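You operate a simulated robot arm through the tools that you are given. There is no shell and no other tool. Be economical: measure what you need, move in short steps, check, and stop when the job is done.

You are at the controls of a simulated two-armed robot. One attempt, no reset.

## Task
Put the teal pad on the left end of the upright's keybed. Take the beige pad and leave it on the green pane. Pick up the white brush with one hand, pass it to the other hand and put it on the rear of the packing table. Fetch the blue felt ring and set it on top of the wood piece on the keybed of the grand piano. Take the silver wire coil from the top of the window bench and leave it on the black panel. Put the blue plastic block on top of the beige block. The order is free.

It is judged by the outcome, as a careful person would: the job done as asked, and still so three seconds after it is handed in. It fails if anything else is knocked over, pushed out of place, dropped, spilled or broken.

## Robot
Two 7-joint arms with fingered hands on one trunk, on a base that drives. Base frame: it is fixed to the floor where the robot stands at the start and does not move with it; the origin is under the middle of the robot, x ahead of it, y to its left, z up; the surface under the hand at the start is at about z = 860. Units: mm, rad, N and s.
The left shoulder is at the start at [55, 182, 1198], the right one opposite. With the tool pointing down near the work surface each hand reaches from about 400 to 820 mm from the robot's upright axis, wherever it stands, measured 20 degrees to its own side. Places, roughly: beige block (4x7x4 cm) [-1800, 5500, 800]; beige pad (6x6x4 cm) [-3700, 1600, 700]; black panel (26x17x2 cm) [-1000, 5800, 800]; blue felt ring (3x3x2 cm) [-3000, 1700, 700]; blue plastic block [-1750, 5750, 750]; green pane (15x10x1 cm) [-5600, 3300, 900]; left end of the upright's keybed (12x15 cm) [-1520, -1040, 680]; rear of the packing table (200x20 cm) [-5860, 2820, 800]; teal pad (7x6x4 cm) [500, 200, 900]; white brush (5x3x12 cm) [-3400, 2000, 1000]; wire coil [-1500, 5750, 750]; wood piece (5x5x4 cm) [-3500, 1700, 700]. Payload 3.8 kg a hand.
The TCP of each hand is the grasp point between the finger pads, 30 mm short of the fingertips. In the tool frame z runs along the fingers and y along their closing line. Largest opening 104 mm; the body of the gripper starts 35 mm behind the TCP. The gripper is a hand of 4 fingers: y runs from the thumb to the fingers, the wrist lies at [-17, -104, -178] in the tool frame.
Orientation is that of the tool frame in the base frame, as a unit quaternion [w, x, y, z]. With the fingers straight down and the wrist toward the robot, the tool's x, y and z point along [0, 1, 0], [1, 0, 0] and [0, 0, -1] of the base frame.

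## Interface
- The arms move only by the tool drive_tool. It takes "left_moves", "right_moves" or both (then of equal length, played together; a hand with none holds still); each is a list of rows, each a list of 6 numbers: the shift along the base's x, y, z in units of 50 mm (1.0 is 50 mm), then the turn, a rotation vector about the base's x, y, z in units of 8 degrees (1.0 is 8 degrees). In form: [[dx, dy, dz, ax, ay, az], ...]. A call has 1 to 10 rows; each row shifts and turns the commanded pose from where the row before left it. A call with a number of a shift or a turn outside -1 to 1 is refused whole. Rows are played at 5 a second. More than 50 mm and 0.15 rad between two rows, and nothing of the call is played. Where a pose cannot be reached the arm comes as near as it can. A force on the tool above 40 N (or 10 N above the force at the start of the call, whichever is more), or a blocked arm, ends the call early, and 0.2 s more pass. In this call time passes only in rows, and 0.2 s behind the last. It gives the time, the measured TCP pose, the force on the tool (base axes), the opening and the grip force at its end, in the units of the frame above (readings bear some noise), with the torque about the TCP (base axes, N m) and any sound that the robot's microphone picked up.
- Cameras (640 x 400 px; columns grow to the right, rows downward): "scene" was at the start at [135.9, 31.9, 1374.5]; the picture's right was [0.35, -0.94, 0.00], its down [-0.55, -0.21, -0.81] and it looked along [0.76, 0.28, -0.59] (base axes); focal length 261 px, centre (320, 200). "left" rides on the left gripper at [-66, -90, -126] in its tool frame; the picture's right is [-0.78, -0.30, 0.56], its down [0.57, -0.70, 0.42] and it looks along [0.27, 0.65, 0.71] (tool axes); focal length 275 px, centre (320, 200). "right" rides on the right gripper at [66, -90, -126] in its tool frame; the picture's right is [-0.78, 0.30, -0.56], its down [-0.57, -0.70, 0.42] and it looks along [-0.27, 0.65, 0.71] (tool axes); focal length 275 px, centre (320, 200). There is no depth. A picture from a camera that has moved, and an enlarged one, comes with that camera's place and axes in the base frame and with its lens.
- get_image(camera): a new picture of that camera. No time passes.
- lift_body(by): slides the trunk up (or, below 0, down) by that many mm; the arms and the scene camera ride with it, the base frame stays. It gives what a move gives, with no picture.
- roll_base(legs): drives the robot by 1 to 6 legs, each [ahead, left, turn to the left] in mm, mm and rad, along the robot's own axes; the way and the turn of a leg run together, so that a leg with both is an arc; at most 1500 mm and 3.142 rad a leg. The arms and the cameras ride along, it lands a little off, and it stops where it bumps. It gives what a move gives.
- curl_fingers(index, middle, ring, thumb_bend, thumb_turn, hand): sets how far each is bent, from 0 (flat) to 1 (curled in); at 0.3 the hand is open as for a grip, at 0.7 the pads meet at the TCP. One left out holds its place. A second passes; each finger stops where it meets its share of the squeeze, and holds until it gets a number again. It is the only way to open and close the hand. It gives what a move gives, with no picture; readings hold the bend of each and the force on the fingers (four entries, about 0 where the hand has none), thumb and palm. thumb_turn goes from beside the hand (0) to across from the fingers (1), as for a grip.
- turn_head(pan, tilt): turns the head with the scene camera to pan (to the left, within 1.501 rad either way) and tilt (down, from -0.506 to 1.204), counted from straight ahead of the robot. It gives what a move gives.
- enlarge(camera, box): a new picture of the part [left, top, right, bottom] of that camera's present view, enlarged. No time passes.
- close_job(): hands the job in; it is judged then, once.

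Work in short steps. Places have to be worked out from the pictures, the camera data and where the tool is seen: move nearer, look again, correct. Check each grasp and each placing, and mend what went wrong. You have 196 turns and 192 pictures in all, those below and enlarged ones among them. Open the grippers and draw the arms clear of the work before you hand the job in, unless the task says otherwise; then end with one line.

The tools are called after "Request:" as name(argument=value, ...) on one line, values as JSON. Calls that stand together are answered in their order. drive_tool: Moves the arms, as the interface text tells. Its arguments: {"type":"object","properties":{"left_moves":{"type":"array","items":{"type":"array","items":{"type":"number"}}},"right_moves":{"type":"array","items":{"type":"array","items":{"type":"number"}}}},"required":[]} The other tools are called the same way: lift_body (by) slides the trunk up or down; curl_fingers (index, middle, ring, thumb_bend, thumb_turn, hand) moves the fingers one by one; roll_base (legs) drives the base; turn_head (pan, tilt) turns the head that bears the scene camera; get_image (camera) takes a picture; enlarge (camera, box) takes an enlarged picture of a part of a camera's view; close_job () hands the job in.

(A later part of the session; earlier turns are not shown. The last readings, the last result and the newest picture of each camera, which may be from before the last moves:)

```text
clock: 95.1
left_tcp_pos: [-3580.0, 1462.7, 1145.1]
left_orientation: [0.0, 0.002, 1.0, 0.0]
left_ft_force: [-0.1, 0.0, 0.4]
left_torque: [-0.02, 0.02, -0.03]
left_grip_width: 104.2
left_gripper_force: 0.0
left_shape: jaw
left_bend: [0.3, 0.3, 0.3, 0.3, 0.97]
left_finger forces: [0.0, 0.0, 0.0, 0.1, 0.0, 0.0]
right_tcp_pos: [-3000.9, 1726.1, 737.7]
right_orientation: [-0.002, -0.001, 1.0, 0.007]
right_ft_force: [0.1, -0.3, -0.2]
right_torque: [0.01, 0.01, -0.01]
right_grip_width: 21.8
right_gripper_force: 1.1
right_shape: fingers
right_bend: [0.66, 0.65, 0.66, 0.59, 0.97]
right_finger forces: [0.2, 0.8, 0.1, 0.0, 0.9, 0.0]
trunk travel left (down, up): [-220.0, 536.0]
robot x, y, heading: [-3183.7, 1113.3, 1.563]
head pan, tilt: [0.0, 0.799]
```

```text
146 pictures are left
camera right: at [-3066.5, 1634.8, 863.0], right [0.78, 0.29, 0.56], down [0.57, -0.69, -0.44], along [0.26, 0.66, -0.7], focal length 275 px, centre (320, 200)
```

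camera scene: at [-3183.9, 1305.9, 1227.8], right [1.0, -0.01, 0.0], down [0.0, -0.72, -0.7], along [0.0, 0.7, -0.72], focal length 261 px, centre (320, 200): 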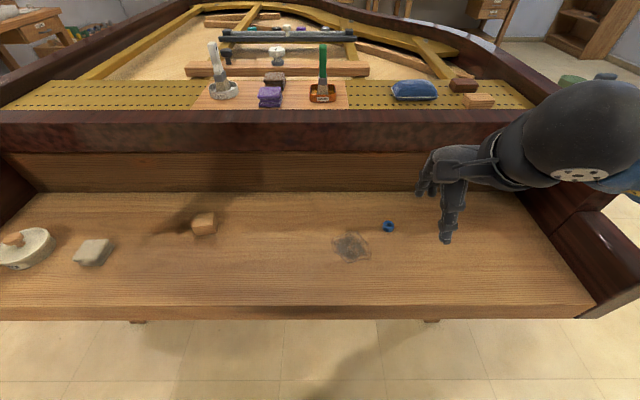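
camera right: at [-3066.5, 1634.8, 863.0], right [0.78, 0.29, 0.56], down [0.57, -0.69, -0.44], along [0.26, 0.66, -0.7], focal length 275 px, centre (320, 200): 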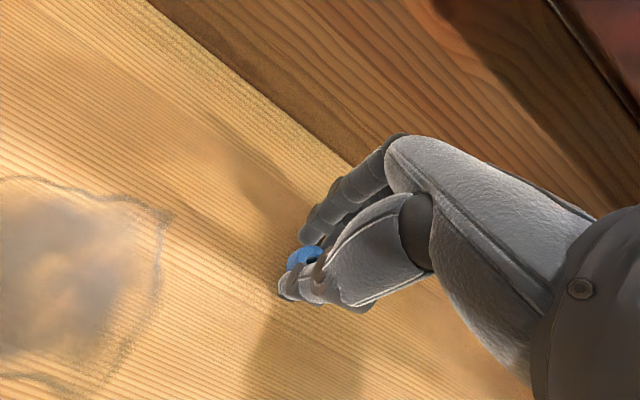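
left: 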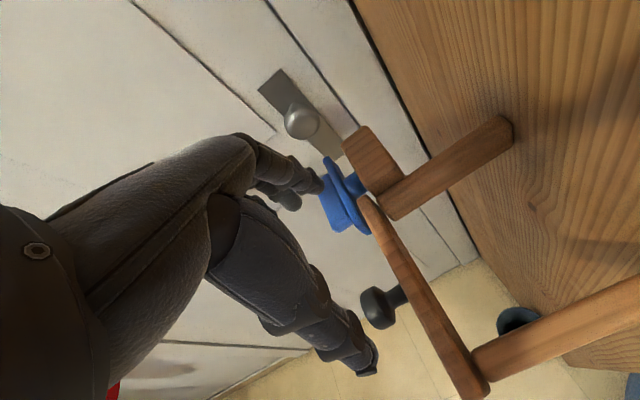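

The middle finger and thumb have touched the ring. I squeeze a little more and lift.

Request:
curl_fingers(hand="right", middle=0.76, thumb_bend=0.7)

Request:
drive_tool(right_moves=[[0, 0, 0.4, 0, 0, 0], [0, 0, 0.8, 0, 0, 0], [0, 0, 0.8, 0, 0, 0]])

Request:
get_image(camera="right")

```text
clock: 96.1
left_tcp_pos: [-3581.3, 1463.0, 1144.0]
left_orientation: [-0.001, 0.002, 1.0, 0.0]
left_ft_force: [-0.3, -0.2, 1.1]
left_torque: [0.02, -0.01, 0.02]
left_grip_width: 104.0
left_gripper_force: 0.0
left_shape: jaw
left_bend: [0.3, 0.3, 0.3, 0.3, 0.97]
left_finger forces: [0.1, 0.1, 0.1, 0.0, 0.0, 0.0]
right_tcp_pos: [-3000.6, 1727.4, 738.4]
right_orientation: [-0.003, 0.0, 1.0, 0.007]
right_ft_force: [0.3, 0.5, 0.3]
right_torque: [0.02, 0.01, 0.01]
right_grip_width: 20.3
right_gripper_force: 9.9
right_shape: fingers
right_bend: [0.66, 0.72, 0.66, 0.62, 0.95]
right_finger forces: [0.0, 9.9, 0.1, 0.0, 10.0, 0.0]
trunk travel left (down, up): [-220.0, 536.0]
robot x, y, heading: [-3181.8, 1120.4, 1.566]
head pan, tilt: [0.0, 0.799]
```

```text
clock: 96.9
left_tcp_pos: [-3580.7, 1462.8, 1144.2]
left_orientation: [0.0, 0.001, 1.0, 0.0]
left_ft_force: [-0.2, 0.7, -0.2]
left_torque: [0.02, 0.03, -0.02]
left_grip_width: 103.9
left_gripper_force: 0.0
left_shape: jaw
left_bend: [0.3, 0.3, 0.3, 0.3, 0.97]
left_finger forces: [0.0, 0.1, 0.0, 0.1, 0.1, 0.0]
right_tcp_pos: [-3000.3, 1726.2, 837.8]
right_orientation: [-0.003, -0.001, 1.0, 0.008]
right_ft_force: [-0.4, -0.1, -0.4]
right_torque: [0.02, -0.03, -0.01]
right_grip_width: 20.3
right_gripper_force: 9.7
right_shape: fingers
right_bend: [0.66, 0.72, 0.66, 0.62, 0.95]
right_finger forces: [0.0, 10.0, 0.0, 0.1, 10.0, 0.0]
trunk travel left (down, up): [-220.0, 536.0]
robot x, y, heading: [-3184.8, 1115.7, 1.565]
head pan, tilt: [0.0, 0.799]
```

```text
145 pictures are left
camera right: at [-3066.1, 1633.5, 963.7], right [0.78, 0.29, 0.56], down [0.57, -0.69, -0.44], along [0.26, 0.66, -0.7], focal length 275 px, centre (320, 200)
```

right: 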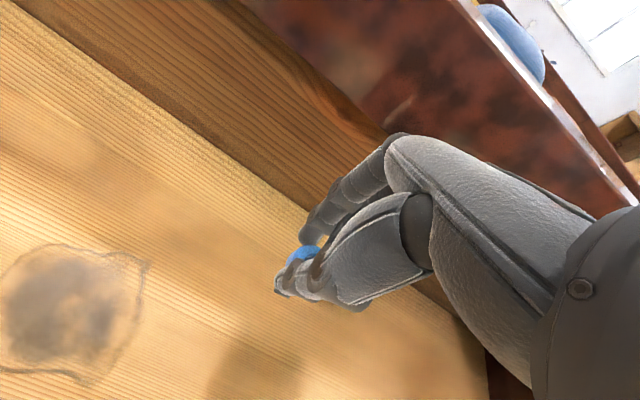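

The ring is held at 10 N. I strafe left 310 to put the right hand near the wood piece and look.

Request:
roll_base(legs=[[0, 310, 0]])

Request:
get_image(camera="scene")

Request:
get_image(camera="right")

```text
clock: 99.0
left_tcp_pos: [-3895.7, 1461.7, 1143.4]
left_orientation: [0.001, 0.0, 1.0, 0.0]
left_ft_force: [0.0, 1.3, -0.4]
left_torque: [-0.01, -0.03, -0.02]
left_grip_width: 103.8
left_gripper_force: 0.0
left_shape: jaw
left_bend: [0.3, 0.3, 0.3, 0.3, 0.97]
left_finger forces: [0.1, 0.0, 0.1, 0.1, 0.1, 0.1]
right_tcp_pos: [-3318.2, 1729.0, 837.0]
right_orientation: [-0.001, -0.002, 1.0, 0.007]
right_ft_force: [0.0, 0.6, -1.1]
right_torque: [-0.01, -0.01, 0.0]
right_grip_width: 20.1
right_gripper_force: 10.4
right_shape: fingers
right_bend: [0.66, 0.72, 0.66, 0.62, 0.95]
right_finger forces: [0.0, 10.0, 0.0, 0.0, 10.0, 0.0]
trunk travel left (down, up): [-220.0, 536.0]
robot x, y, heading: [-3500.7, 1118.6, 1.569]
head pan, tilt: [0.0, 0.799]
```

```text
144 pictures are left
camera scene: at [-3498.9, 1307.1, 1227.8], right [1.0, 0.0, 0.0], down [0.0, -0.72, -0.7], along [0.0, 0.7, -0.72], focal length 261 px, centre (320, 200)
```

scene: 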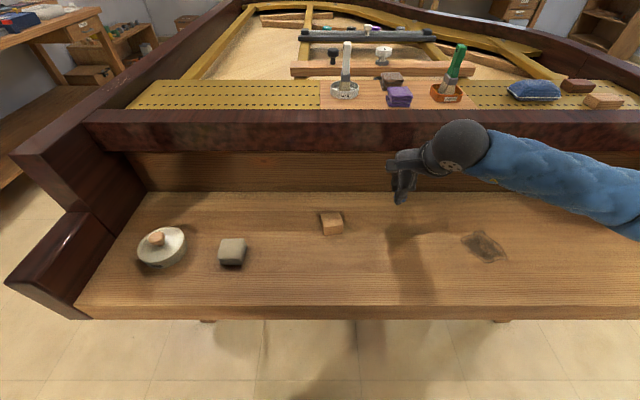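

```text
143 pictures are left
camera right: at [-3382.1, 1635.6, 963.3], right [0.78, 0.29, 0.56], down [0.57, -0.69, -0.44], along [0.26, 0.66, -0.7], focal length 275 px, centre (320, 200)
```

right: 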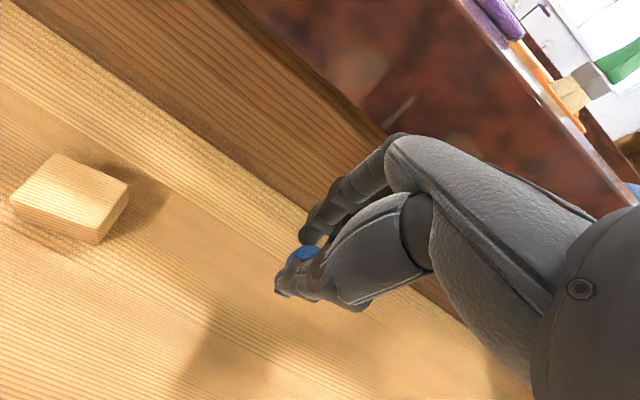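

The wood piece's top is at about [-3470,1717,740]. I move the ring over it at z≈815 and check.

Request:
drive_tool(right_moves=[[-0.95, 0, 0, 0, 0, 0], [-0.95, 0, 0, 0, 0, 0], [-0.95, -0.15, 0, 0, 0, 0], [-0.19, -0.1, -0.4, 0, 0, 0]])

Request:
get_image(camera="right")

Request:
enlarge(camera="scene", box=[290, 170, 370, 240])

```text
clock: 100.0
left_tcp_pos: [-3895.7, 1463.2, 1142.9]
left_orientation: [0.0, 0.0, 1.0, -0.001]
left_ft_force: [-0.1, 0.4, -0.7]
left_torque: [0.01, -0.01, 0.02]
left_grip_width: 103.7
left_gripper_force: 0.0
left_shape: jaw
left_bend: [0.3, 0.3, 0.3, 0.3, 0.97]
left_finger forces: [0.0, 0.0, 0.0, 0.1, 0.0, 0.0]
right_tcp_pos: [-3469.0, 1716.1, 818.6]
right_orientation: [-0.002, -0.002, 1.0, 0.008]
right_ft_force: [-0.4, 0.4, -0.1]
right_torque: [0.03, 0.02, -0.01]
right_grip_width: 20.5
right_gripper_force: 9.9
right_shape: fingers
right_bend: [0.66, 0.72, 0.66, 0.62, 0.95]
right_finger forces: [0.0, 10.0, 0.0, 0.1, 10.1, 0.0]
trunk travel left (down, up): [-220.0, 536.0]
robot x, y, heading: [-3499.5, 1112.9, 1.572]
head pan, tilt: [0.0, 0.799]
```

```text
142 pictures are left
camera right: at [-3533.8, 1623.1, 943.9], right [0.78, 0.29, 0.56], down [0.57, -0.69, -0.44], along [0.26, 0.66, -0.7], focal length 275 px, centre (320, 200)
```

right: 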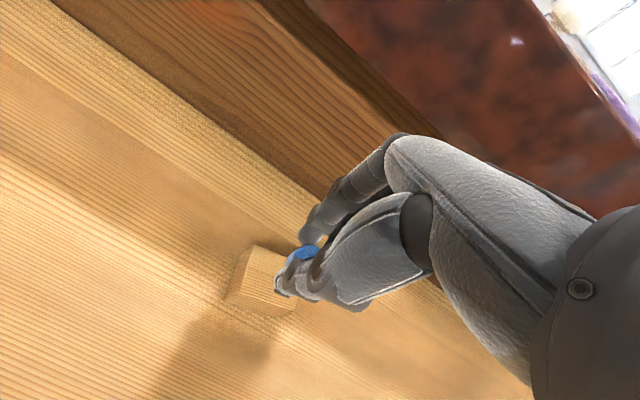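

```text
5.71 times, centred on (330, 205) of scene
camera zoom: at [-3497.8, 1307.3, 1227.7], right [1.0, 0.0, 0.0], down [0.0, -0.72, -0.7], along [0.0, 0.7, -0.72], focal length 1492 px, centre (263, 171)
```

zoom: 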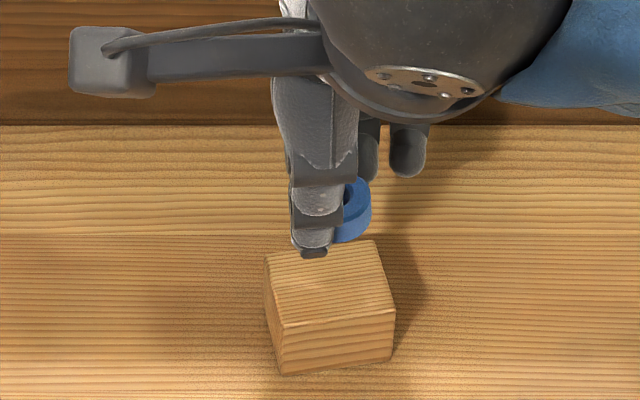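

The ring is aligned over the wood piece. I descend in gentle steps to contact.

Request:
drive_tool(right_moves=[[0, 0, -0.4, 0, 0, 0], [0, 0, -0.24, 0, 0, 0], [0, 0, -0.06, 0, 0, 0], [0, 0, -0.04, 0, 0, 0]])

Request:
enlarge(camera="scene", box=[290, 170, 370, 240])

Request:
get_image(camera="right")

```text
clock: 101.0
left_tcp_pos: [-3896.0, 1461.9, 1143.8]
left_orientation: [0.0, -0.001, 1.0, 0.001]
left_ft_force: [0.8, -0.2, 0.5]
left_torque: [0.02, 0.02, -0.01]
left_grip_width: 104.1
left_gripper_force: 0.0
left_shape: jaw
left_bend: [0.3, 0.3, 0.3, 0.3, 0.97]
left_finger forces: [0.0, 0.0, 0.0, 0.0, 0.0, 0.0]
right_tcp_pos: [-3468.6, 1717.0, 780.7]
right_orientation: [-0.003, -0.002, 1.0, 0.008]
right_ft_force: [0.5, 0.1, -0.9]
right_torque: [-0.02, 0.02, 0.02]
right_grip_width: 20.1
right_gripper_force: 10.3
right_shape: fingers
right_bend: [0.66, 0.72, 0.66, 0.62, 0.95]
right_finger forces: [0.0, 10.0, 0.0, 0.0, 10.1, 0.1]
trunk travel left (down, up): [-220.0, 536.0]
robot x, y, heading: [-3500.3, 1118.4, 1.566]
head pan, tilt: [0.0, 0.799]
```

```text
5.71 times, centred on (330, 205) of scene
camera zoom: at [-3498.1, 1307.2, 1227.8], right [1.0, 0.0, 0.0], down [0.0, -0.72, -0.7], along [0.0, 0.7, -0.72], focal length 1492 px, centre (263, 171)
```

zoom: 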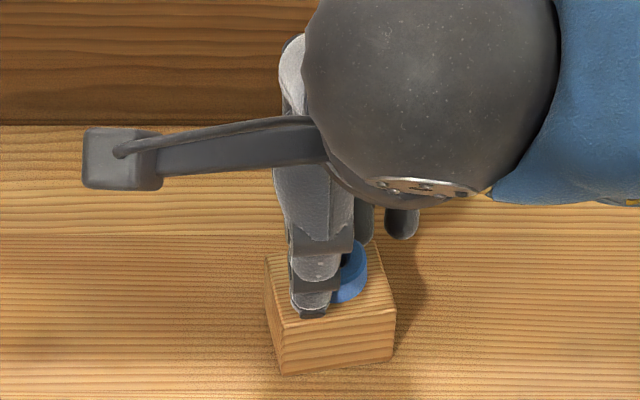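

```text
139 pictures are left
camera right: at [-3533.9, 1623.3, 905.9], right [0.78, 0.29, 0.56], down [0.57, -0.69, -0.44], along [0.26, 0.66, -0.7], focal length 275 px, centre (320, 200)
```

right: 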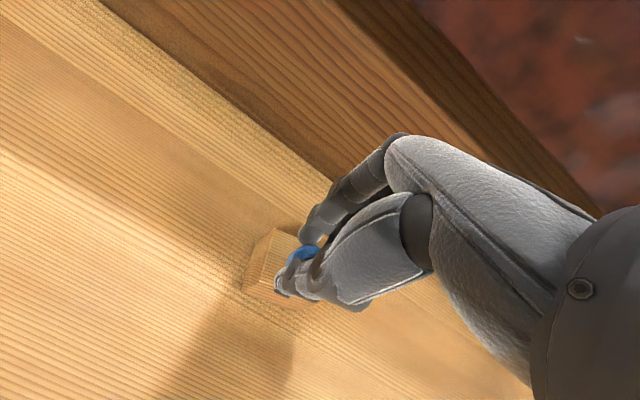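

There's no contact yet, so I take a few more 2 mm steps.

Request:
drive_tool(right_moves=[[0, 0, -0.05, 0, 0, 0], [0, 0, -0.05, 0, 0, 0]])

Request:
drive_tool(right_moves=[[0, 0, -0.05, 0, 0, 0]])

Request:
enlarge(camera="scene", box=[310, 190, 350, 230])

```text
clock: 101.6
left_tcp_pos: [-3895.5, 1462.9, 1142.9]
left_orientation: [0.001, 0.0, 1.0, 0.001]
left_ft_force: [-0.1, 0.2, -0.5]
left_torque: [0.01, 0.02, 0.03]
left_grip_width: 104.0
left_gripper_force: 0.1
left_shape: jaw
left_bend: [0.3, 0.3, 0.3, 0.3, 0.97]
left_finger forces: [0.0, 0.0, 0.0, 0.0, 0.0, 0.1]
right_tcp_pos: [-3468.0, 1716.8, 776.0]
right_orientation: [-0.003, -0.002, 1.0, 0.008]
right_ft_force: [-0.6, -0.3, -0.2]
right_torque: [-0.02, -0.01, 0.0]
right_grip_width: 20.1
right_gripper_force: 9.8
right_shape: fingers
right_bend: [0.66, 0.72, 0.66, 0.62, 0.95]
right_finger forces: [0.0, 9.9, 0.0, 0.0, 10.1, 0.1]
trunk travel left (down, up): [-220.0, 536.0]
robot x, y, heading: [-3496.1, 1115.4, 1.573]
head pan, tilt: [0.0, 0.799]
```

```text
clock: 102.0
left_tcp_pos: [-3895.9, 1462.5, 1144.1]
left_orientation: [0.001, -0.001, 1.0, -0.001]
left_ft_force: [-0.5, 0.1, 0.1]
left_torque: [-0.02, 0.01, -0.01]
left_grip_width: 103.7
left_gripper_force: 0.0
left_shape: jaw
left_bend: [0.3, 0.3, 0.3, 0.3, 0.97]
left_finger forces: [0.1, 0.1, 0.1, 0.0, 0.0, 0.0]
right_tcp_pos: [-3468.6, 1716.2, 772.4]
right_orientation: [-0.002, -0.002, 1.0, 0.008]
right_ft_force: [0.2, -0.6, -0.7]
right_torque: [0.0, -0.02, 0.0]
right_grip_width: 20.3
right_gripper_force: 10.2
right_shape: fingers
right_bend: [0.66, 0.72, 0.66, 0.62, 0.95]
right_finger forces: [0.0, 10.0, 0.0, 0.1, 10.1, 0.0]
trunk travel left (down, up): [-220.0, 536.0]
robot x, y, heading: [-3497.8, 1120.2, 1.569]
head pan, tilt: [0.0, 0.799]
```

```text
10.00 times, centred on (330, 210) of scene
camera zoom: at [-3498.1, 1307.2, 1227.8], right [1.0, 0.0, 0.0], down [0.0, -0.72, -0.7], along [0.0, 0.7, -0.72], focal length 2611 px, centre (220, 100)
```

zoom: 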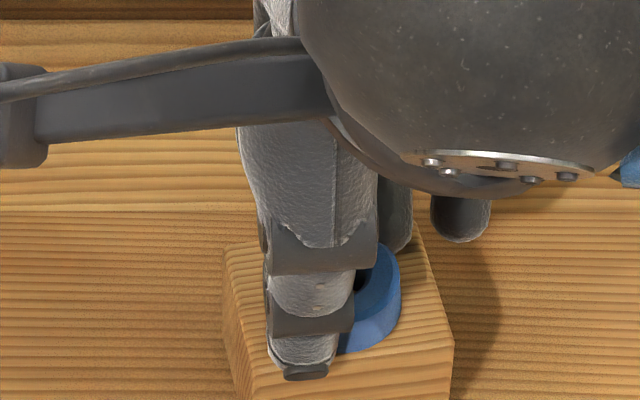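

Still no contact; I continue with two more 2 mm steps.

Request:
drive_tool(right_moves=[[0, 0, -0.04, 0, 0, 0], [0, 0, -0.04, 0, 0, 0]])

Request:
enlarge(camera="scene", box=[310, 190, 350, 230])

```text
clock: 102.6
left_tcp_pos: [-3895.0, 1462.1, 1143.4]
left_orientation: [0.0, 0.0, 1.0, 0.0]
left_ft_force: [-0.3, -0.6, -0.1]
left_torque: [-0.01, -0.04, -0.02]
left_grip_width: 103.8
left_gripper_force: 0.0
left_shape: jaw
left_bend: [0.3, 0.3, 0.3, 0.3, 0.97]
left_finger forces: [0.0, 0.0, 0.0, 0.1, 0.0, 0.0]
right_tcp_pos: [-3468.6, 1716.3, 770.1]
right_orientation: [-0.002, -0.001, 1.0, 0.01]
right_ft_force: [0.0, -0.3, 6.1]
right_torque: [-0.09, 0.04, 0.02]
right_grip_width: 20.2
right_gripper_force: 11.2
right_shape: fingers
right_bend: [0.66, 0.73, 0.66, 0.62, 0.95]
right_finger forces: [0.0, 11.2, 0.0, 0.0, 10.6, 0.1]
trunk travel left (down, up): [-220.0, 536.0]
robot x, y, heading: [-3495.0, 1116.1, 1.566]
head pan, tilt: [0.0, 0.799]
```

```text
10.00 times, centred on (330, 210) of scene
camera zoom: at [-3498.0, 1306.5, 1228.0], right [1.0, 0.0, 0.0], down [0.0, -0.72, -0.7], along [0.0, 0.7, -0.72], focal length 2611 px, centre (220, 100)
```

zoom: 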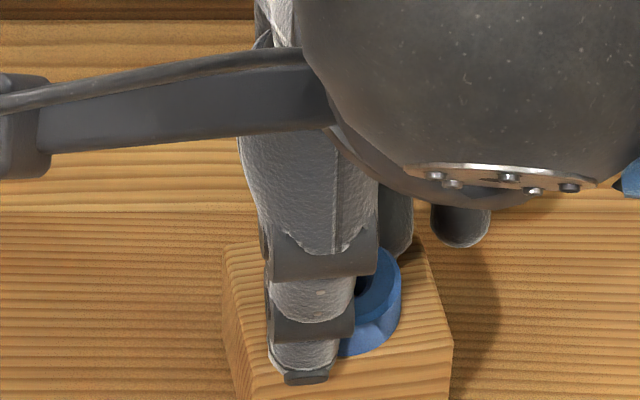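

Contact at 6 N with the ring centred on the wood. I open the middle finger and thumb slightly and rise.

Request:
curl_fingers(hand="right", index=0.55, middle=0.58, ring=0.55, thumb_bend=0.48)

Request:
drive_tool(right_moves=[[0, 0, 0.2, 0, 0, 0], [0, 0, 0.4, 0, 0, 0], [0, 0, 0.8, 0, 0, 0], [0, 0, 0.8, 0, 0, 0]])

Request:
get_image(camera="right")

Request:
get_image(camera="scene")

```text
clock: 103.6
left_tcp_pos: [-3894.9, 1461.7, 1144.6]
left_orientation: [0.0, 0.0, 1.0, 0.0]
left_ft_force: [-0.6, 0.6, -0.9]
left_torque: [-0.01, 0.03, 0.0]
left_grip_width: 103.6
left_gripper_force: 0.0
left_shape: jaw
left_bend: [0.3, 0.3, 0.3, 0.3, 0.97]
left_finger forces: [0.0, 0.0, 0.1, 0.1, 0.1, 0.1]
right_tcp_pos: [-3467.8, 1714.6, 770.8]
right_orientation: [-0.002, -0.003, 1.0, 0.009]
right_ft_force: [-1.5, -1.1, 5.0]
right_torque: [0.11, -0.02, -0.01]
right_grip_width: 49.3
right_gripper_force: 2.8
right_shape: fingers
right_bend: [0.55, 0.59, 0.55, 0.48, 0.97]
right_finger forces: [0.1, 5.3, 0.1, 0.0, 0.0, 0.1]
trunk travel left (down, up): [-220.0, 536.0]
robot x, y, heading: [-3500.9, 1117.8, 1.566]
head pan, tilt: [0.0, 0.799]
```

```text
clock: 104.6
left_tcp_pos: [-3896.4, 1462.3, 1144.0]
left_orientation: [0.0, -0.001, 1.0, 0.0]
left_ft_force: [-0.2, -0.9, -0.1]
left_torque: [0.0, 0.0, 0.02]
left_grip_width: 103.9
left_gripper_force: 0.1
left_shape: jaw
left_bend: [0.3, 0.3, 0.3, 0.3, 0.97]
left_finger forces: [0.1, 0.0, 0.1, 0.0, 0.0, 0.0]
right_tcp_pos: [-3469.6, 1716.0, 882.5]
right_orientation: [-0.003, -0.002, 1.0, 0.009]
right_ft_force: [-0.6, 0.9, -0.4]
right_torque: [-0.01, -0.01, -0.01]
right_grip_width: 49.4
right_gripper_force: 0.1
right_shape: fingers
right_bend: [0.55, 0.57, 0.55, 0.48, 0.97]
right_finger forces: [0.0, 0.0, 0.0, 0.0, 0.0, 0.0]
trunk travel left (down, up): [-220.0, 536.0]
robot x, y, heading: [-3501.8, 1117.8, 1.573]
head pan, tilt: [0.0, 0.799]
```

```text
136 pictures are left
camera right: at [-3534.5, 1623.6, 1007.0], right [0.78, 0.29, 0.56], down [0.57, -0.69, -0.44], along [0.26, 0.66, -0.7], focal length 275 px, centre (320, 200)
```

right: 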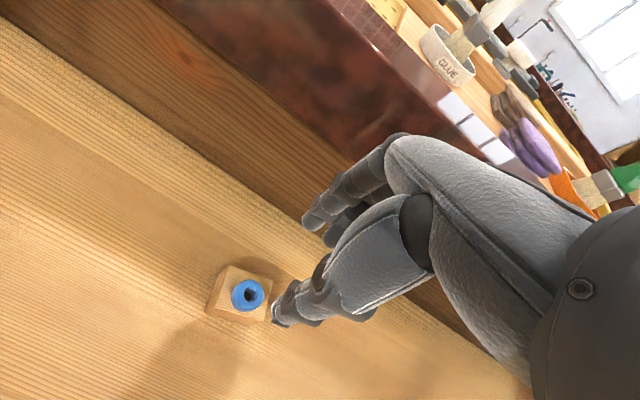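

```text
135 pictures are left
camera scene: at [-3498.2, 1306.8, 1227.9], right [1.0, 0.0, 0.0], down [0.0, -0.72, -0.7], along [0.0, 0.7, -0.72], focal length 261 px, centre (320, 200)
```

scene: 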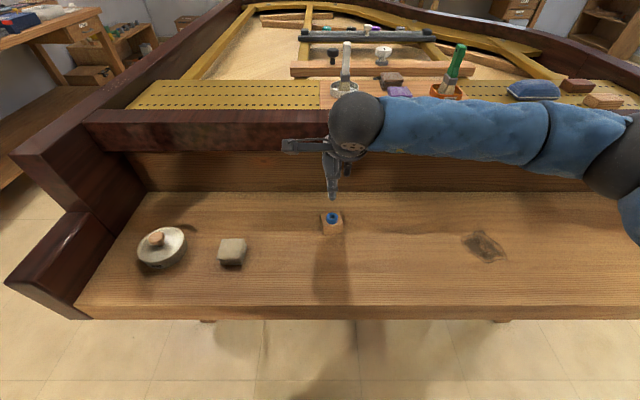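

The ring rests on the wood piece. Now I bring the left hand above the beige pad at about [-3689,1637] and move the right hand up and back a bit.

Request:
drive_tool(left_moves=[[0.414, 0.348, -0.568, 0, 0, 0], [0.414, 0.348, -0.568, 0, 0, 0], [0.414, 0.348, -0.568, 0, 0, 0], [0.414, 0.348, -0.568, 0, 0, 0], [0.414, 0.348, -0.568, 0, 0, 0], [0.414, 0.348, -0.568, 0, 0, 0], [0.414, 0.348, -0.568, 0, 0, 0], [0.414, 0.348, -0.568, 0, 0, 0], [0.414, 0.348, -0.568, 0, 0, 0], [0.414, 0.348, -0.568, 0, 0, 0]], right_moves=[[0.5, 0, 0.5, 0, 0, 0], [0.5, 0, 0.5, 0, 0, 0], [0.5, 0, 0.5, 0, 0, 0], [0.5, 0, 0.5, 0, 0, 0], [0.5, 0, 0.5, 0, 0, 0], [0.5, 0, 0.5, 0, 0, 0], [0.5, 0, 0, 0, 0, 0], [0.5, 0, 0, 0, 0, 0], [0, 0, 0, 0, 0, 0], [0, 0, 0, 0, 0, 0]])

Request:
get_image(camera="left")

Request:
get_image(camera="scene")

```text
clock: 106.8
left_tcp_pos: [-3689.6, 1637.4, 858.3]
left_orientation: [-0.001, 0.0, 1.0, 0.0]
left_ft_force: [-0.1, 0.4, 0.0]
left_torque: [0.02, -0.01, 0.01]
left_grip_width: 103.9
left_gripper_force: 0.0
left_shape: jaw
left_bend: [0.3, 0.3, 0.3, 0.3, 0.97]
left_finger forces: [0.1, 0.0, 0.1, 0.0, 0.0, 0.0]
right_tcp_pos: [-3267.1, 1716.1, 1028.0]
right_orientation: [-0.003, -0.003, 1.0, 0.008]
right_ft_force: [-1.1, 0.1, 0.6]
right_torque: [0.02, -0.01, -0.01]
right_grip_width: 48.9
right_gripper_force: 0.0
right_shape: fingers
right_bend: [0.55, 0.57, 0.55, 0.48, 0.97]
right_finger forces: [0.0, 0.0, 0.0, 0.1, 0.1, 0.1]
trunk travel left (down, up): [-220.0, 536.0]
robot x, y, heading: [-3498.2, 1119.4, 1.568]
head pan, tilt: [0.0, 0.799]
```

```text
134 pictures are left
camera left: at [-3623.4, 1548.4, 982.6], right [0.78, -0.3, -0.56], down [-0.57, -0.7, -0.42], along [-0.27, 0.65, -0.71], focal length 275 px, centre (320, 200)
```

left: 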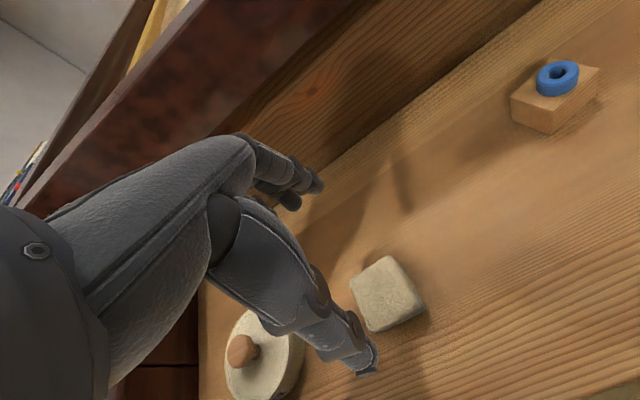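

```text
133 pictures are left
camera scene: at [-3497.7, 1307.6, 1227.7], right [1.0, 0.0, 0.0], down [0.0, -0.72, -0.7], along [0.0, 0.7, -0.72], focal length 261 px, centre (320, 200)
```

scene: 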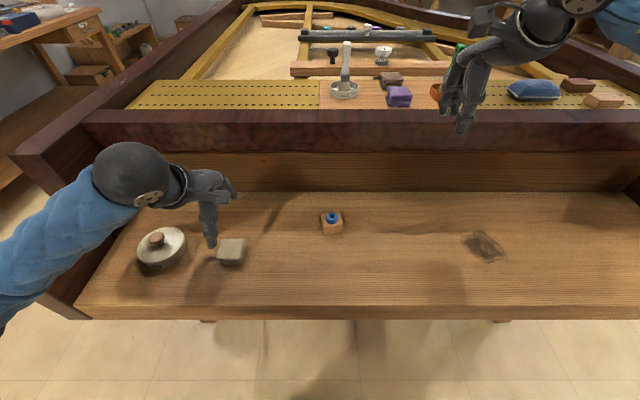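

The beige pad's centre is about [-3694,1636], nearly axis-aligned. I descend the left hand to z≈741 and grip.

Request:
drive_tool(left_moves=[[-0.08, -0.02, -0.8, 0, 0, 0], [0, 0, -0.8, 0, 0, 0], [0, 0, -0.5, 0, 0, 0], [0, 0, -0.24, 0, 0, 0]])

Request:
curl_fingers(hand="left", index=0.7, middle=0.7, ring=0.7, thumb_bend=0.7)

Request:
get_image(camera="left")

```text
clock: 107.8
left_tcp_pos: [-3693.2, 1634.7, 740.4]
left_orientation: [0.0, 0.0, 1.0, 0.0]
left_ft_force: [-0.1, 0.6, 0.2]
left_torque: [0.01, 0.02, -0.01]
left_grip_width: 103.9
left_gripper_force: 0.0
left_shape: jaw
left_bend: [0.3, 0.3, 0.3, 0.3, 0.97]
left_finger forces: [0.1, 0.1, 0.1, 0.1, 0.0, 0.0]
right_tcp_pos: [-3266.8, 1717.2, 1028.3]
right_orientation: [-0.002, -0.003, 1.0, 0.008]
right_ft_force: [-0.2, 0.0, 0.4]
right_torque: [-0.01, 0.02, 0.05]
right_grip_width: 49.2
right_gripper_force: 0.2
right_shape: fingers
right_bend: [0.55, 0.57, 0.55, 0.48, 0.97]
right_finger forces: [0.0, 0.0, 0.0, 0.0, 0.0, 0.0]
trunk travel left (down, up): [-220.0, 536.0]
robot x, y, heading: [-3501.9, 1116.1, 1.571]
head pan, tilt: [0.0, 0.799]
```

```text
clock: 108.8
left_tcp_pos: [-3694.6, 1634.1, 741.8]
left_orientation: [0.0, 0.0, 1.0, 0.0]
left_ft_force: [-0.1, 0.1, 0.8]
left_torque: [0.03, 0.01, 0.02]
left_grip_width: 52.9
left_gripper_force: 24.6
left_shape: fingers
left_bend: [0.57, 0.61, 0.62, 0.49, 0.93]
left_finger forces: [8.3, 8.7, 6.9, 0.0, 24.4, 0.0]
right_tcp_pos: [-3266.9, 1716.3, 1028.7]
right_orientation: [-0.003, -0.003, 1.0, 0.008]
right_ft_force: [0.2, -0.4, -0.2]
right_torque: [0.0, -0.01, -0.01]
right_grip_width: 49.4
right_gripper_force: 0.0
right_shape: fingers
right_bend: [0.55, 0.57, 0.55, 0.48, 0.97]
right_finger forces: [0.1, 0.0, 0.0, 0.1, 0.1, 0.1]
trunk travel left (down, up): [-220.0, 536.0]
robot x, y, heading: [-3495.4, 1114.2, 1.571]
head pan, tilt: [0.0, 0.799]
```

```text
132 pictures are left
camera left: at [-3627.9, 1546.6, 866.4], right [0.78, -0.3, -0.56], down [-0.57, -0.7, -0.42], along [-0.27, 0.65, -0.71], focal length 275 px, centre (320, 200)
```

left: 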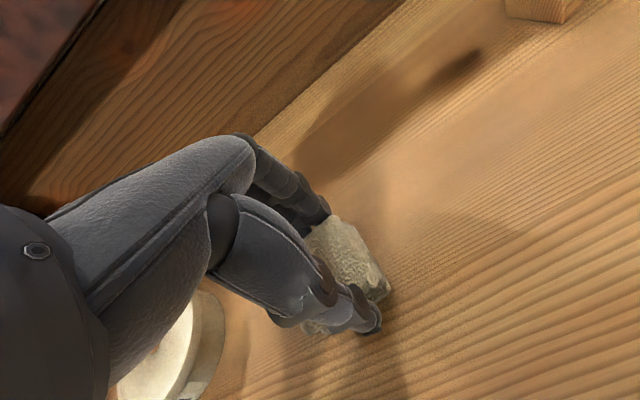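

The beige pad is held. I lift the left hand and draw it back, then look closely at the glue-pot brush.

Request:
drive_tool(left_moves=[[0, 0, 0.9, 0, 0, 0], [0, 0, 0.9, 0, 0, 0], [0, -0.5, 0.8, 0, 0, 0], [0, -0.5, 0.8, 0, 0, 0], [0, -0.5, 0.8, 0, 0, 0], [0, -0.5, 0.8, 0, 0, 0]])

Request:
lift_body(by=180)

Request:
turn_head(pan=0.0, tilt=0.7)

Request:
get_image(camera="scene")

Request:
enlarge(camera="scene", box=[270, 80, 470, 200])

```text
clock: 110.2
left_tcp_pos: [-3690.0, 1537.2, 993.9]
left_orientation: [-0.001, -0.001, 1.0, -0.001]
left_ft_force: [1.2, -0.3, -0.1]
left_torque: [0.04, 0.01, 0.03]
left_grip_width: 53.1
left_gripper_force: 24.0
left_shape: fingers
left_bend: [0.57, 0.61, 0.62, 0.49, 0.93]
left_finger forces: [8.5, 8.4, 6.8, 0.0, 24.7, 0.0]
right_tcp_pos: [-3266.9, 1716.4, 1028.2]
right_orientation: [-0.003, -0.003, 1.0, 0.009]
right_ft_force: [-0.2, 0.6, -0.2]
right_torque: [0.03, 0.02, 0.05]
right_grip_width: 49.2
right_gripper_force: 0.2
right_shape: fingers
right_bend: [0.55, 0.57, 0.55, 0.48, 0.97]
right_finger forces: [0.1, 0.0, 0.0, 0.1, 0.1, 0.1]
trunk travel left (down, up): [-220.0, 536.0]
robot x, y, heading: [-3495.2, 1115.9, 1.567]
head pan, tilt: [0.0, 0.799]
```

```text
clock: 112.2
left_tcp_pos: [-3692.3, 1536.7, 1173.1]
left_orientation: [0.0, 0.0, 1.0, -0.001]
left_ft_force: [0.1, 0.2, -0.9]
left_torque: [0.02, 0.01, 0.03]
left_grip_width: 53.1
left_gripper_force: 24.0
left_shape: fingers
left_bend: [0.57, 0.61, 0.62, 0.49, 0.93]
left_finger forces: [8.5, 8.4, 6.6, 0.0, 24.7, 0.0]
right_tcp_pos: [-3267.0, 1716.5, 1208.9]
right_orientation: [-0.002, -0.003, 1.0, 0.008]
right_ft_force: [0.0, -0.3, -0.5]
right_torque: [0.0, 0.0, -0.02]
right_grip_width: 49.3
right_gripper_force: 0.1
right_shape: fingers
right_bend: [0.55, 0.57, 0.55, 0.48, 0.97]
right_finger forces: [0.1, 0.1, 0.0, 0.0, 0.0, 0.0]
trunk travel left (down, up): [-400.0, 356.0]
robot x, y, heading: [-3498.9, 1115.0, 1.566]
head pan, tilt: [0.0, 0.799]
```

```text
clock: 112.8
left_tcp_pos: [-3692.8, 1535.6, 1172.7]
left_orientation: [0.0, 0.0, 1.0, 0.0]
left_ft_force: [-1.3, 0.6, 0.0]
left_torque: [0.02, -0.01, 0.0]
left_grip_width: 53.0
left_gripper_force: 24.3
left_shape: fingers
left_bend: [0.57, 0.61, 0.62, 0.49, 0.93]
left_finger forces: [8.5, 8.4, 6.7, 0.0, 24.7, 0.1]
right_tcp_pos: [-3268.1, 1716.9, 1209.4]
right_orientation: [-0.003, -0.003, 1.0, 0.008]
right_ft_force: [-0.1, 0.2, -0.1]
right_torque: [-0.04, -0.02, 0.0]
right_grip_width: 49.3
right_gripper_force: 0.0
right_shape: fingers
right_bend: [0.55, 0.57, 0.55, 0.48, 0.97]
right_finger forces: [0.0, 0.0, 0.1, 0.1, 0.1, 0.1]
trunk travel left (down, up): [-400.0, 356.0]
robot x, y, heading: [-3498.5, 1115.8, 1.57]
head pan, tilt: [0.0, 0.7]
```

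```text
131 pictures are left
camera scene: at [-3498.1, 1243.9, 1419.2], right [1.0, 0.0, 0.0], down [0.0, -0.64, -0.76], along [0.0, 0.76, -0.64], focal length 261 px, centre (320, 200)
```

scene: 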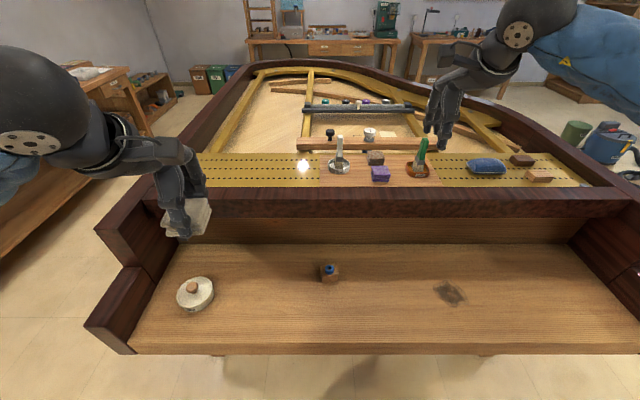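

```text
3.20 times, centred on (370, 140) of scene
camera zoom: at [-3498.1, 1243.9, 1419.2], right [1.0, 0.0, 0.0], down [0.0, -0.64, -0.76], along [0.0, 0.76, -0.64], focal length 836 px, centre (160, 392)
```

zoom: 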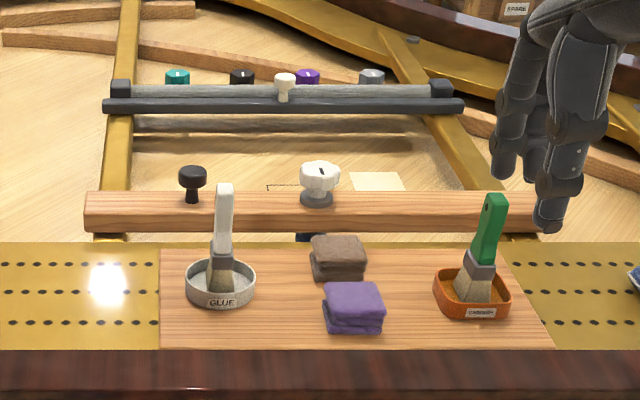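

The white brush stands in the glue dish at about [-3433,2005], z 930–1045. It's about 100 mm out of comfortable reach, so I look straight down to see how much nearer the base can come.

Request:
turn_head(pan=0.0, tilt=1.2)

Request:
get_image(camera="scene")

```text
clock: 113.8
left_tcp_pos: [-3692.0, 1535.1, 1173.5]
left_orientation: [0.0, 0.0, 1.0, 0.0]
left_ft_force: [-0.1, 0.5, -0.9]
left_torque: [-0.02, 0.02, 0.0]
left_grip_width: 52.7
left_gripper_force: 24.3
left_shape: fingers
left_bend: [0.57, 0.61, 0.62, 0.49, 0.93]
left_finger forces: [8.5, 8.3, 6.6, 0.0, 24.7, 0.0]
right_tcp_pos: [-3267.4, 1716.2, 1209.6]
right_orientation: [-0.002, -0.003, 1.0, 0.008]
right_ft_force: [-0.1, 0.4, 0.4]
right_torque: [0.0, 0.03, 0.03]
right_grip_width: 49.4
right_gripper_force: 0.1
right_shape: fingers
right_bend: [0.55, 0.57, 0.55, 0.48, 0.97]
right_finger forces: [0.1, 0.1, 0.0, 0.0, 0.0, 0.0]
trunk travel left (down, up): [-400.0, 356.0]
robot x, y, heading: [-3497.1, 1117.1, 1.568]
head pan, tilt: [0.0, 1.201]
```

```text
129 pictures are left
camera scene: at [-3498.2, 1215.0, 1383.3], right [1.0, 0.0, 0.0], down [0.0, -0.93, -0.36], along [0.0, 0.36, -0.93], focal length 261 px, centre (320, 200)
```

scene: 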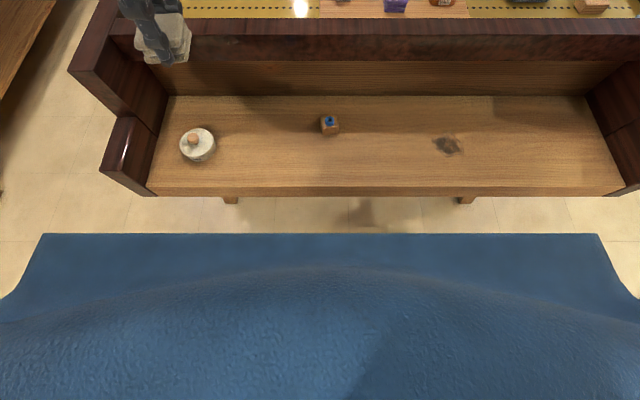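

The blue part is the chest plate, about 160 mm ahead of the axis. The keybed edge is at y≈1495, so I can advance ~75 mm and strafe left 80 to line the shoulder up with the brush.

Request:
roll_base(legs=[[0, 80, 0], [78, 0, 0]])

Request:
turn_head(pan=-0.1, tilt=0.6)

Request:
get_image(camera="scene")

Request:
get_image(camera="right")

```text
clock: 115.5
left_tcp_pos: [-3772.8, 1616.4, 1171.4]
left_orientation: [0.0, -0.001, 1.0, -0.001]
left_ft_force: [0.2, 0.8, -0.3]
left_torque: [0.01, -0.01, -0.01]
left_grip_width: 53.3
left_gripper_force: 24.3
left_shape: fingers
left_bend: [0.57, 0.61, 0.62, 0.49, 0.93]
left_finger forces: [8.6, 8.4, 6.8, 0.0, 24.7, 0.0]
right_tcp_pos: [-3348.8, 1796.9, 1209.5]
right_orientation: [-0.003, -0.003, 1.0, 0.007]
right_ft_force: [-1.1, 0.5, 0.4]
right_torque: [-0.04, -0.01, -0.01]
right_grip_width: 49.5
right_gripper_force: 0.0
right_shape: fingers
right_bend: [0.55, 0.57, 0.55, 0.48, 0.97]
right_finger forces: [0.1, 0.0, 0.1, 0.0, 0.0, 0.0]
trunk travel left (down, up): [-400.0, 356.0]
robot x, y, heading: [-3576.7, 1194.7, 1.571]
head pan, tilt: [0.0, 1.201]
```

```text
clock: 116.5
left_tcp_pos: [-3773.0, 1613.5, 1172.8]
left_orientation: [0.0, 0.0, 1.0, 0.001]
left_ft_force: [-0.3, 0.0, -0.5]
left_torque: [-0.01, 0.01, 0.02]
left_grip_width: 53.1
left_gripper_force: 24.0
left_shape: fingers
left_bend: [0.57, 0.61, 0.62, 0.49, 0.93]
left_finger forces: [8.6, 8.4, 6.7, 0.1, 24.6, 0.1]
right_tcp_pos: [-3348.2, 1795.4, 1210.2]
right_orientation: [-0.002, -0.002, 1.0, 0.008]
right_ft_force: [-0.7, -0.8, -0.5]
right_torque: [0.0, -0.01, 0.01]
right_grip_width: 49.3
right_gripper_force: 0.1
right_shape: fingers
right_bend: [0.55, 0.57, 0.55, 0.48, 0.97]
right_finger forces: [0.1, 0.0, 0.0, 0.0, 0.0, 0.0]
trunk travel left (down, up): [-400.0, 356.0]
robot x, y, heading: [-3580.0, 1193.1, 1.566]
head pan, tilt: [-0.099, 0.6]
```

```text
128 pictures are left
camera scene: at [-3569.8, 1325.6, 1427.8], right [0.99, -0.1, 0.0], down [-0.06, -0.56, -0.82], along [0.08, 0.82, -0.57], focal length 261 px, centre (320, 200)
```

scene: 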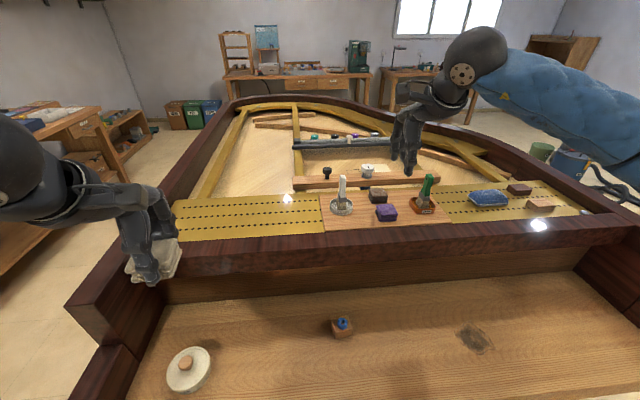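

```text
127 pictures are left
camera right: at [-3413.8, 1701.8, 1334.7], right [0.78, 0.29, 0.56], down [0.57, -0.69, -0.44], along [0.26, 0.66, -0.7], focal length 275 px, centre (320, 200)
```

right: 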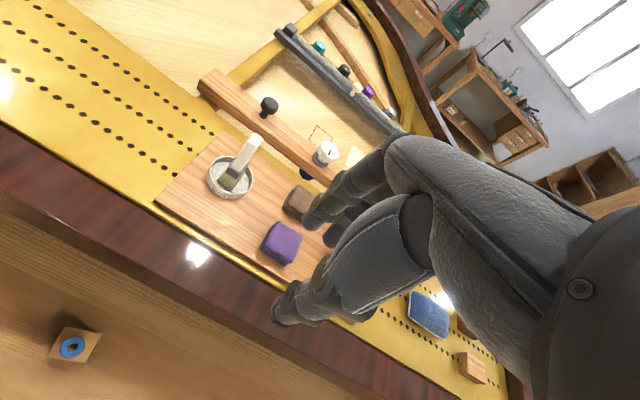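

Triangulation puts the brush top at [-3434,2018,1026]. I set a narrow symmetric opening and move the right hand above it.

Request:
curl_fingers(hand="right", index=0.48, middle=0.48, ring=0.48, thumb_bend=0.48)

Request:
drive_tool(right_moves=[[-0.287, 0.747, -0.333, 0, 0, 0], [-0.287, 0.747, -0.333, 0, 0, 0], [-0.287, 0.747, -0.333, 0, 0, 0], [-0.287, 0.747, -0.333, 0, 0, 0], [-0.287, 0.747, -0.333, 0, 0, 0], [-0.287, 0.747, -0.333, 0, 0, 0]])

Request:
get_image(camera="right")

Request:
enlarge(camera="scene", box=[290, 120, 410, 220])

```text
clock: 117.5
left_tcp_pos: [-3772.8, 1614.1, 1172.7]
left_orientation: [0.0, 0.0, 1.0, -0.001]
left_ft_force: [-0.1, -0.4, -0.5]
left_torque: [-0.01, 0.0, 0.0]
left_grip_width: 53.0
left_gripper_force: 24.3
left_shape: fingers
left_bend: [0.57, 0.61, 0.62, 0.49, 0.93]
left_finger forces: [8.5, 8.4, 6.9, 0.0, 24.7, 0.0]
right_tcp_pos: [-3348.5, 1794.3, 1208.7]
right_orientation: [-0.002, -0.002, 1.0, 0.008]
right_ft_force: [0.0, 0.2, 0.5]
right_torque: [0.0, 0.0, 0.01]
right_grip_width: 58.4
right_gripper_force: 0.1
right_shape: fingers
right_bend: [0.48, 0.48, 0.48, 0.48, 0.97]
right_finger forces: [0.1, 0.0, 0.1, 0.1, 0.1, 0.0]
trunk travel left (down, up): [-400.0, 356.0]
robot x, y, heading: [-3582.1, 1191.9, 1.573]
head pan, tilt: [-0.099, 0.6]
```

```text
clock: 118.9
left_tcp_pos: [-3774.1, 1614.7, 1171.6]
left_orientation: [0.0, 0.0, 1.0, -0.001]
left_ft_force: [0.2, 0.8, -1.2]
left_torque: [-0.03, -0.02, -0.01]
left_grip_width: 53.1
left_gripper_force: 24.4
left_shape: fingers
left_bend: [0.57, 0.61, 0.62, 0.49, 0.93]
left_finger forces: [8.5, 8.4, 6.7, 0.0, 24.7, 0.1]
right_tcp_pos: [-3423.6, 1963.0, 1114.8]
right_orientation: [-0.001, -0.003, 1.0, 0.009]
right_ft_force: [-0.5, -0.1, -0.7]
right_torque: [0.01, -0.02, -0.02]
right_grip_width: 58.5
right_gripper_force: 0.1
right_shape: fingers
right_bend: [0.48, 0.48, 0.48, 0.48, 0.97]
right_finger forces: [0.0, 0.0, 0.1, 0.0, 0.0, 0.2]
right hand out of reach, approached as far as the arm can: row 5, 6
trunk travel left (down, up): [-400.0, 356.0]
robot x, y, heading: [-3576.9, 1195.7, 1.569]
head pan, tilt: [-0.099, 0.6]
```

```text
126 pictures are left
camera right: at [-3488.7, 1870.0, 1238.9], right [0.78, 0.29, 0.56], down [0.57, -0.69, -0.44], along [0.26, 0.66, -0.7], focal length 275 px, centre (320, 200)
```

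right: 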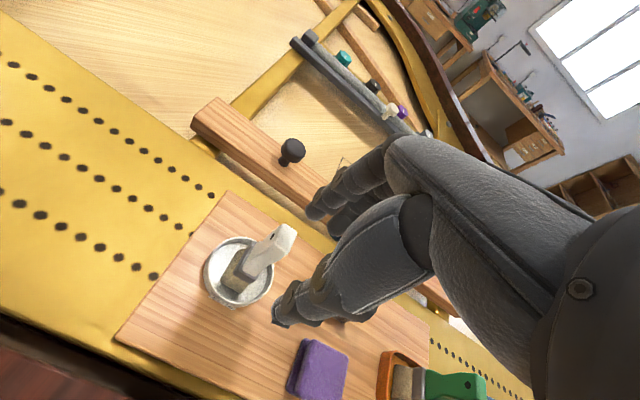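

```text
4.00 times, centred on (350, 170) of scene
camera zoom: at [-3570.6, 1326.0, 1427.8], right [0.99, -0.1, 0.0], down [-0.06, -0.56, -0.82], along [0.08, 0.82, -0.57], focal length 1044 px, centre (200, 320)
```

zoom: 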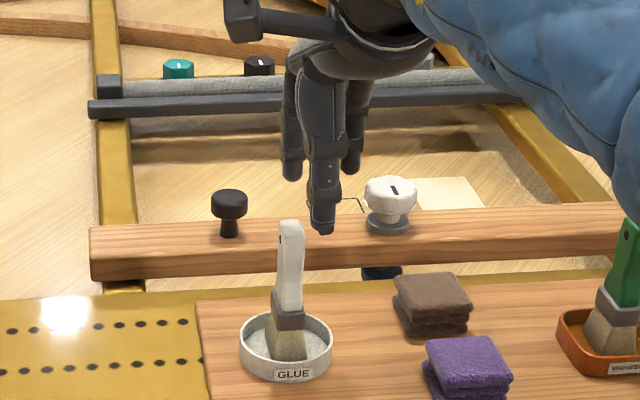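

The arm tops out about 32 mm short. Tilting the hand 16° forward gains ~45 mm of reach. The refined brush top is [-3437,1994,1047].

Request:
drive_tool(right_moves=[[0, 0, 0, 1, 0, 0], [0, 0, 0, 1, 0, 0], [-0.2, 0.3, 0, 0, 0, 0], [-0.05, 0.33, 0, 0, 0, 0]])

Request:
get_image(camera="right")

Request:
enlarge(camera="scene", box=[290, 120, 410, 220])

```text
clock: 119.9
left_tcp_pos: [-3773.9, 1614.1, 1173.0]
left_orientation: [0.0, 0.0, 1.0, 0.0]
left_ft_force: [-0.7, -0.5, 0.1]
left_torque: [0.0, 0.0, -0.03]
left_grip_width: 53.3
left_gripper_force: 23.7
left_shape: fingers
left_bend: [0.57, 0.61, 0.62, 0.49, 0.93]
left_finger forces: [8.6, 8.3, 6.7, 0.1, 24.7, 0.0]
right_tcp_pos: [-3436.9, 1993.2, 1112.9]
right_orientation: [-0.001, -0.002, 0.989, 0.148]
right_ft_force: [-0.1, 0.0, 0.1]
right_torque: [-0.01, 0.01, -0.01]
right_grip_width: 58.5
right_gripper_force: 0.1
right_shape: fingers
right_bend: [0.48, 0.48, 0.48, 0.48, 0.97]
right_finger forces: [0.0, 0.0, 0.1, 0.0, 0.0, 0.1]
trunk travel left (down, up): [-400.0, 356.0]
robot x, y, heading: [-3575.4, 1198.2, 1.568]
head pan, tilt: [-0.099, 0.6]
```

```text
124 pictures are left
camera right: at [-3502.7, 1869.9, 1208.3], right [0.78, 0.12, 0.62], down [0.57, -0.54, -0.61], along [0.26, 0.83, -0.49], focal length 275 px, centre (320, 200)
```

right: 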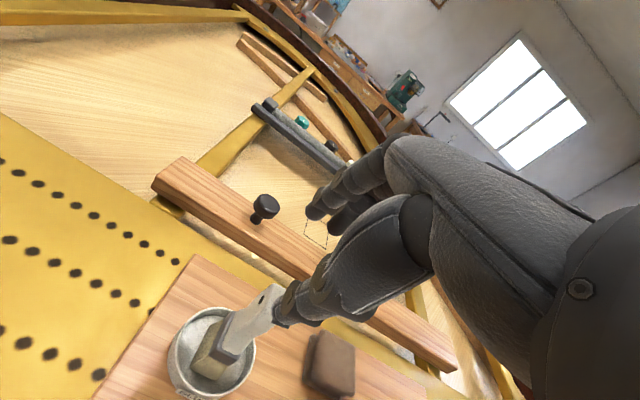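

```text
4.00 times, centred on (350, 170) of scene
camera zoom: at [-3570.9, 1325.4, 1427.9], right [0.99, -0.1, 0.0], down [-0.06, -0.56, -0.82], along [0.08, 0.82, -0.57], focal length 1044 px, centre (200, 320)
```

zoom: 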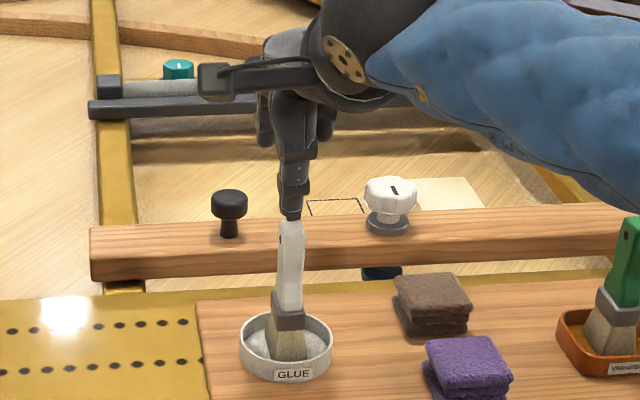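

The two views agree: the handle top is at [-3437,1999,1041]. I descend straight so the fingertips straddle the top ~30 mm of the handle, then close gently.

Request:
drive_tool(right_moves=[[0, 0.1, -0.6, 0, 0, 0], [0, 0, -0.5, 0, 0, 0], [0, 0, -0.34, 0, 0, 0]])

Request:
get_image(camera="right")

Request:
enlarge(camera="scene", box=[300, 140, 380, 220])

```text
clock: 120.7
left_tcp_pos: [-3772.3, 1613.5, 1172.2]
left_orientation: [0.0, 0.0, 1.0, -0.001]
left_ft_force: [0.7, 0.4, -1.3]
left_torque: [-0.02, 0.01, 0.02]
left_grip_width: 52.9
left_gripper_force: 24.5
left_shape: fingers
left_bend: [0.57, 0.61, 0.62, 0.49, 0.93]
left_finger forces: [8.5, 8.4, 6.7, 0.0, 24.7, 0.1]
right_tcp_pos: [-3436.2, 1998.8, 1040.4]
right_orientation: [-0.003, -0.002, 0.989, 0.146]
right_ft_force: [-0.1, 0.1, -0.1]
right_torque: [0.0, 0.02, 0.01]
right_grip_width: 58.5
right_gripper_force: 0.2
right_shape: fingers
right_bend: [0.48, 0.48, 0.48, 0.48, 0.97]
right_finger forces: [0.0, 0.0, 0.0, 0.0, 0.0, 0.0]
trunk travel left (down, up): [-400.0, 356.0]
robot x, y, heading: [-3576.4, 1196.4, 1.571]
head pan, tilt: [-0.099, 0.6]
```

```text
122 pictures are left
camera right: at [-3501.9, 1874.8, 1136.6], right [0.78, 0.12, 0.62], down [0.57, -0.54, -0.61], along [0.26, 0.83, -0.49], focal length 275 px, centre (320, 200)
```

right: 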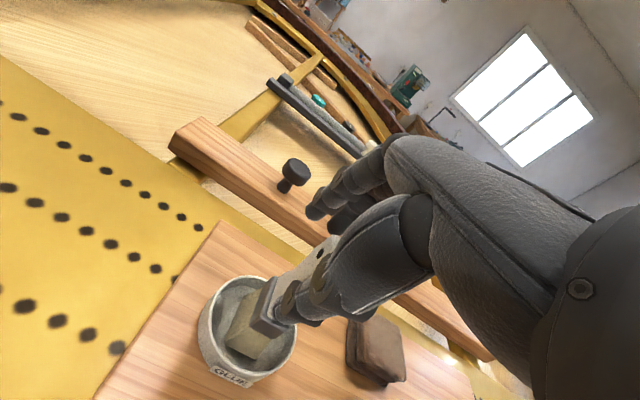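

```text
5.00 times, centred on (340, 180) of scene
camera zoom: at [-3570.0, 1325.9, 1427.8], right [0.99, -0.1, 0.0], down [-0.06, -0.56, -0.82], along [0.08, 0.82, -0.57], focal length 1305 px, centre (220, 300)
```

zoom: 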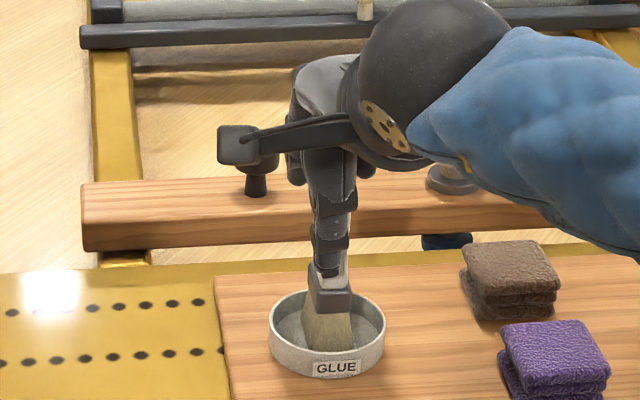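

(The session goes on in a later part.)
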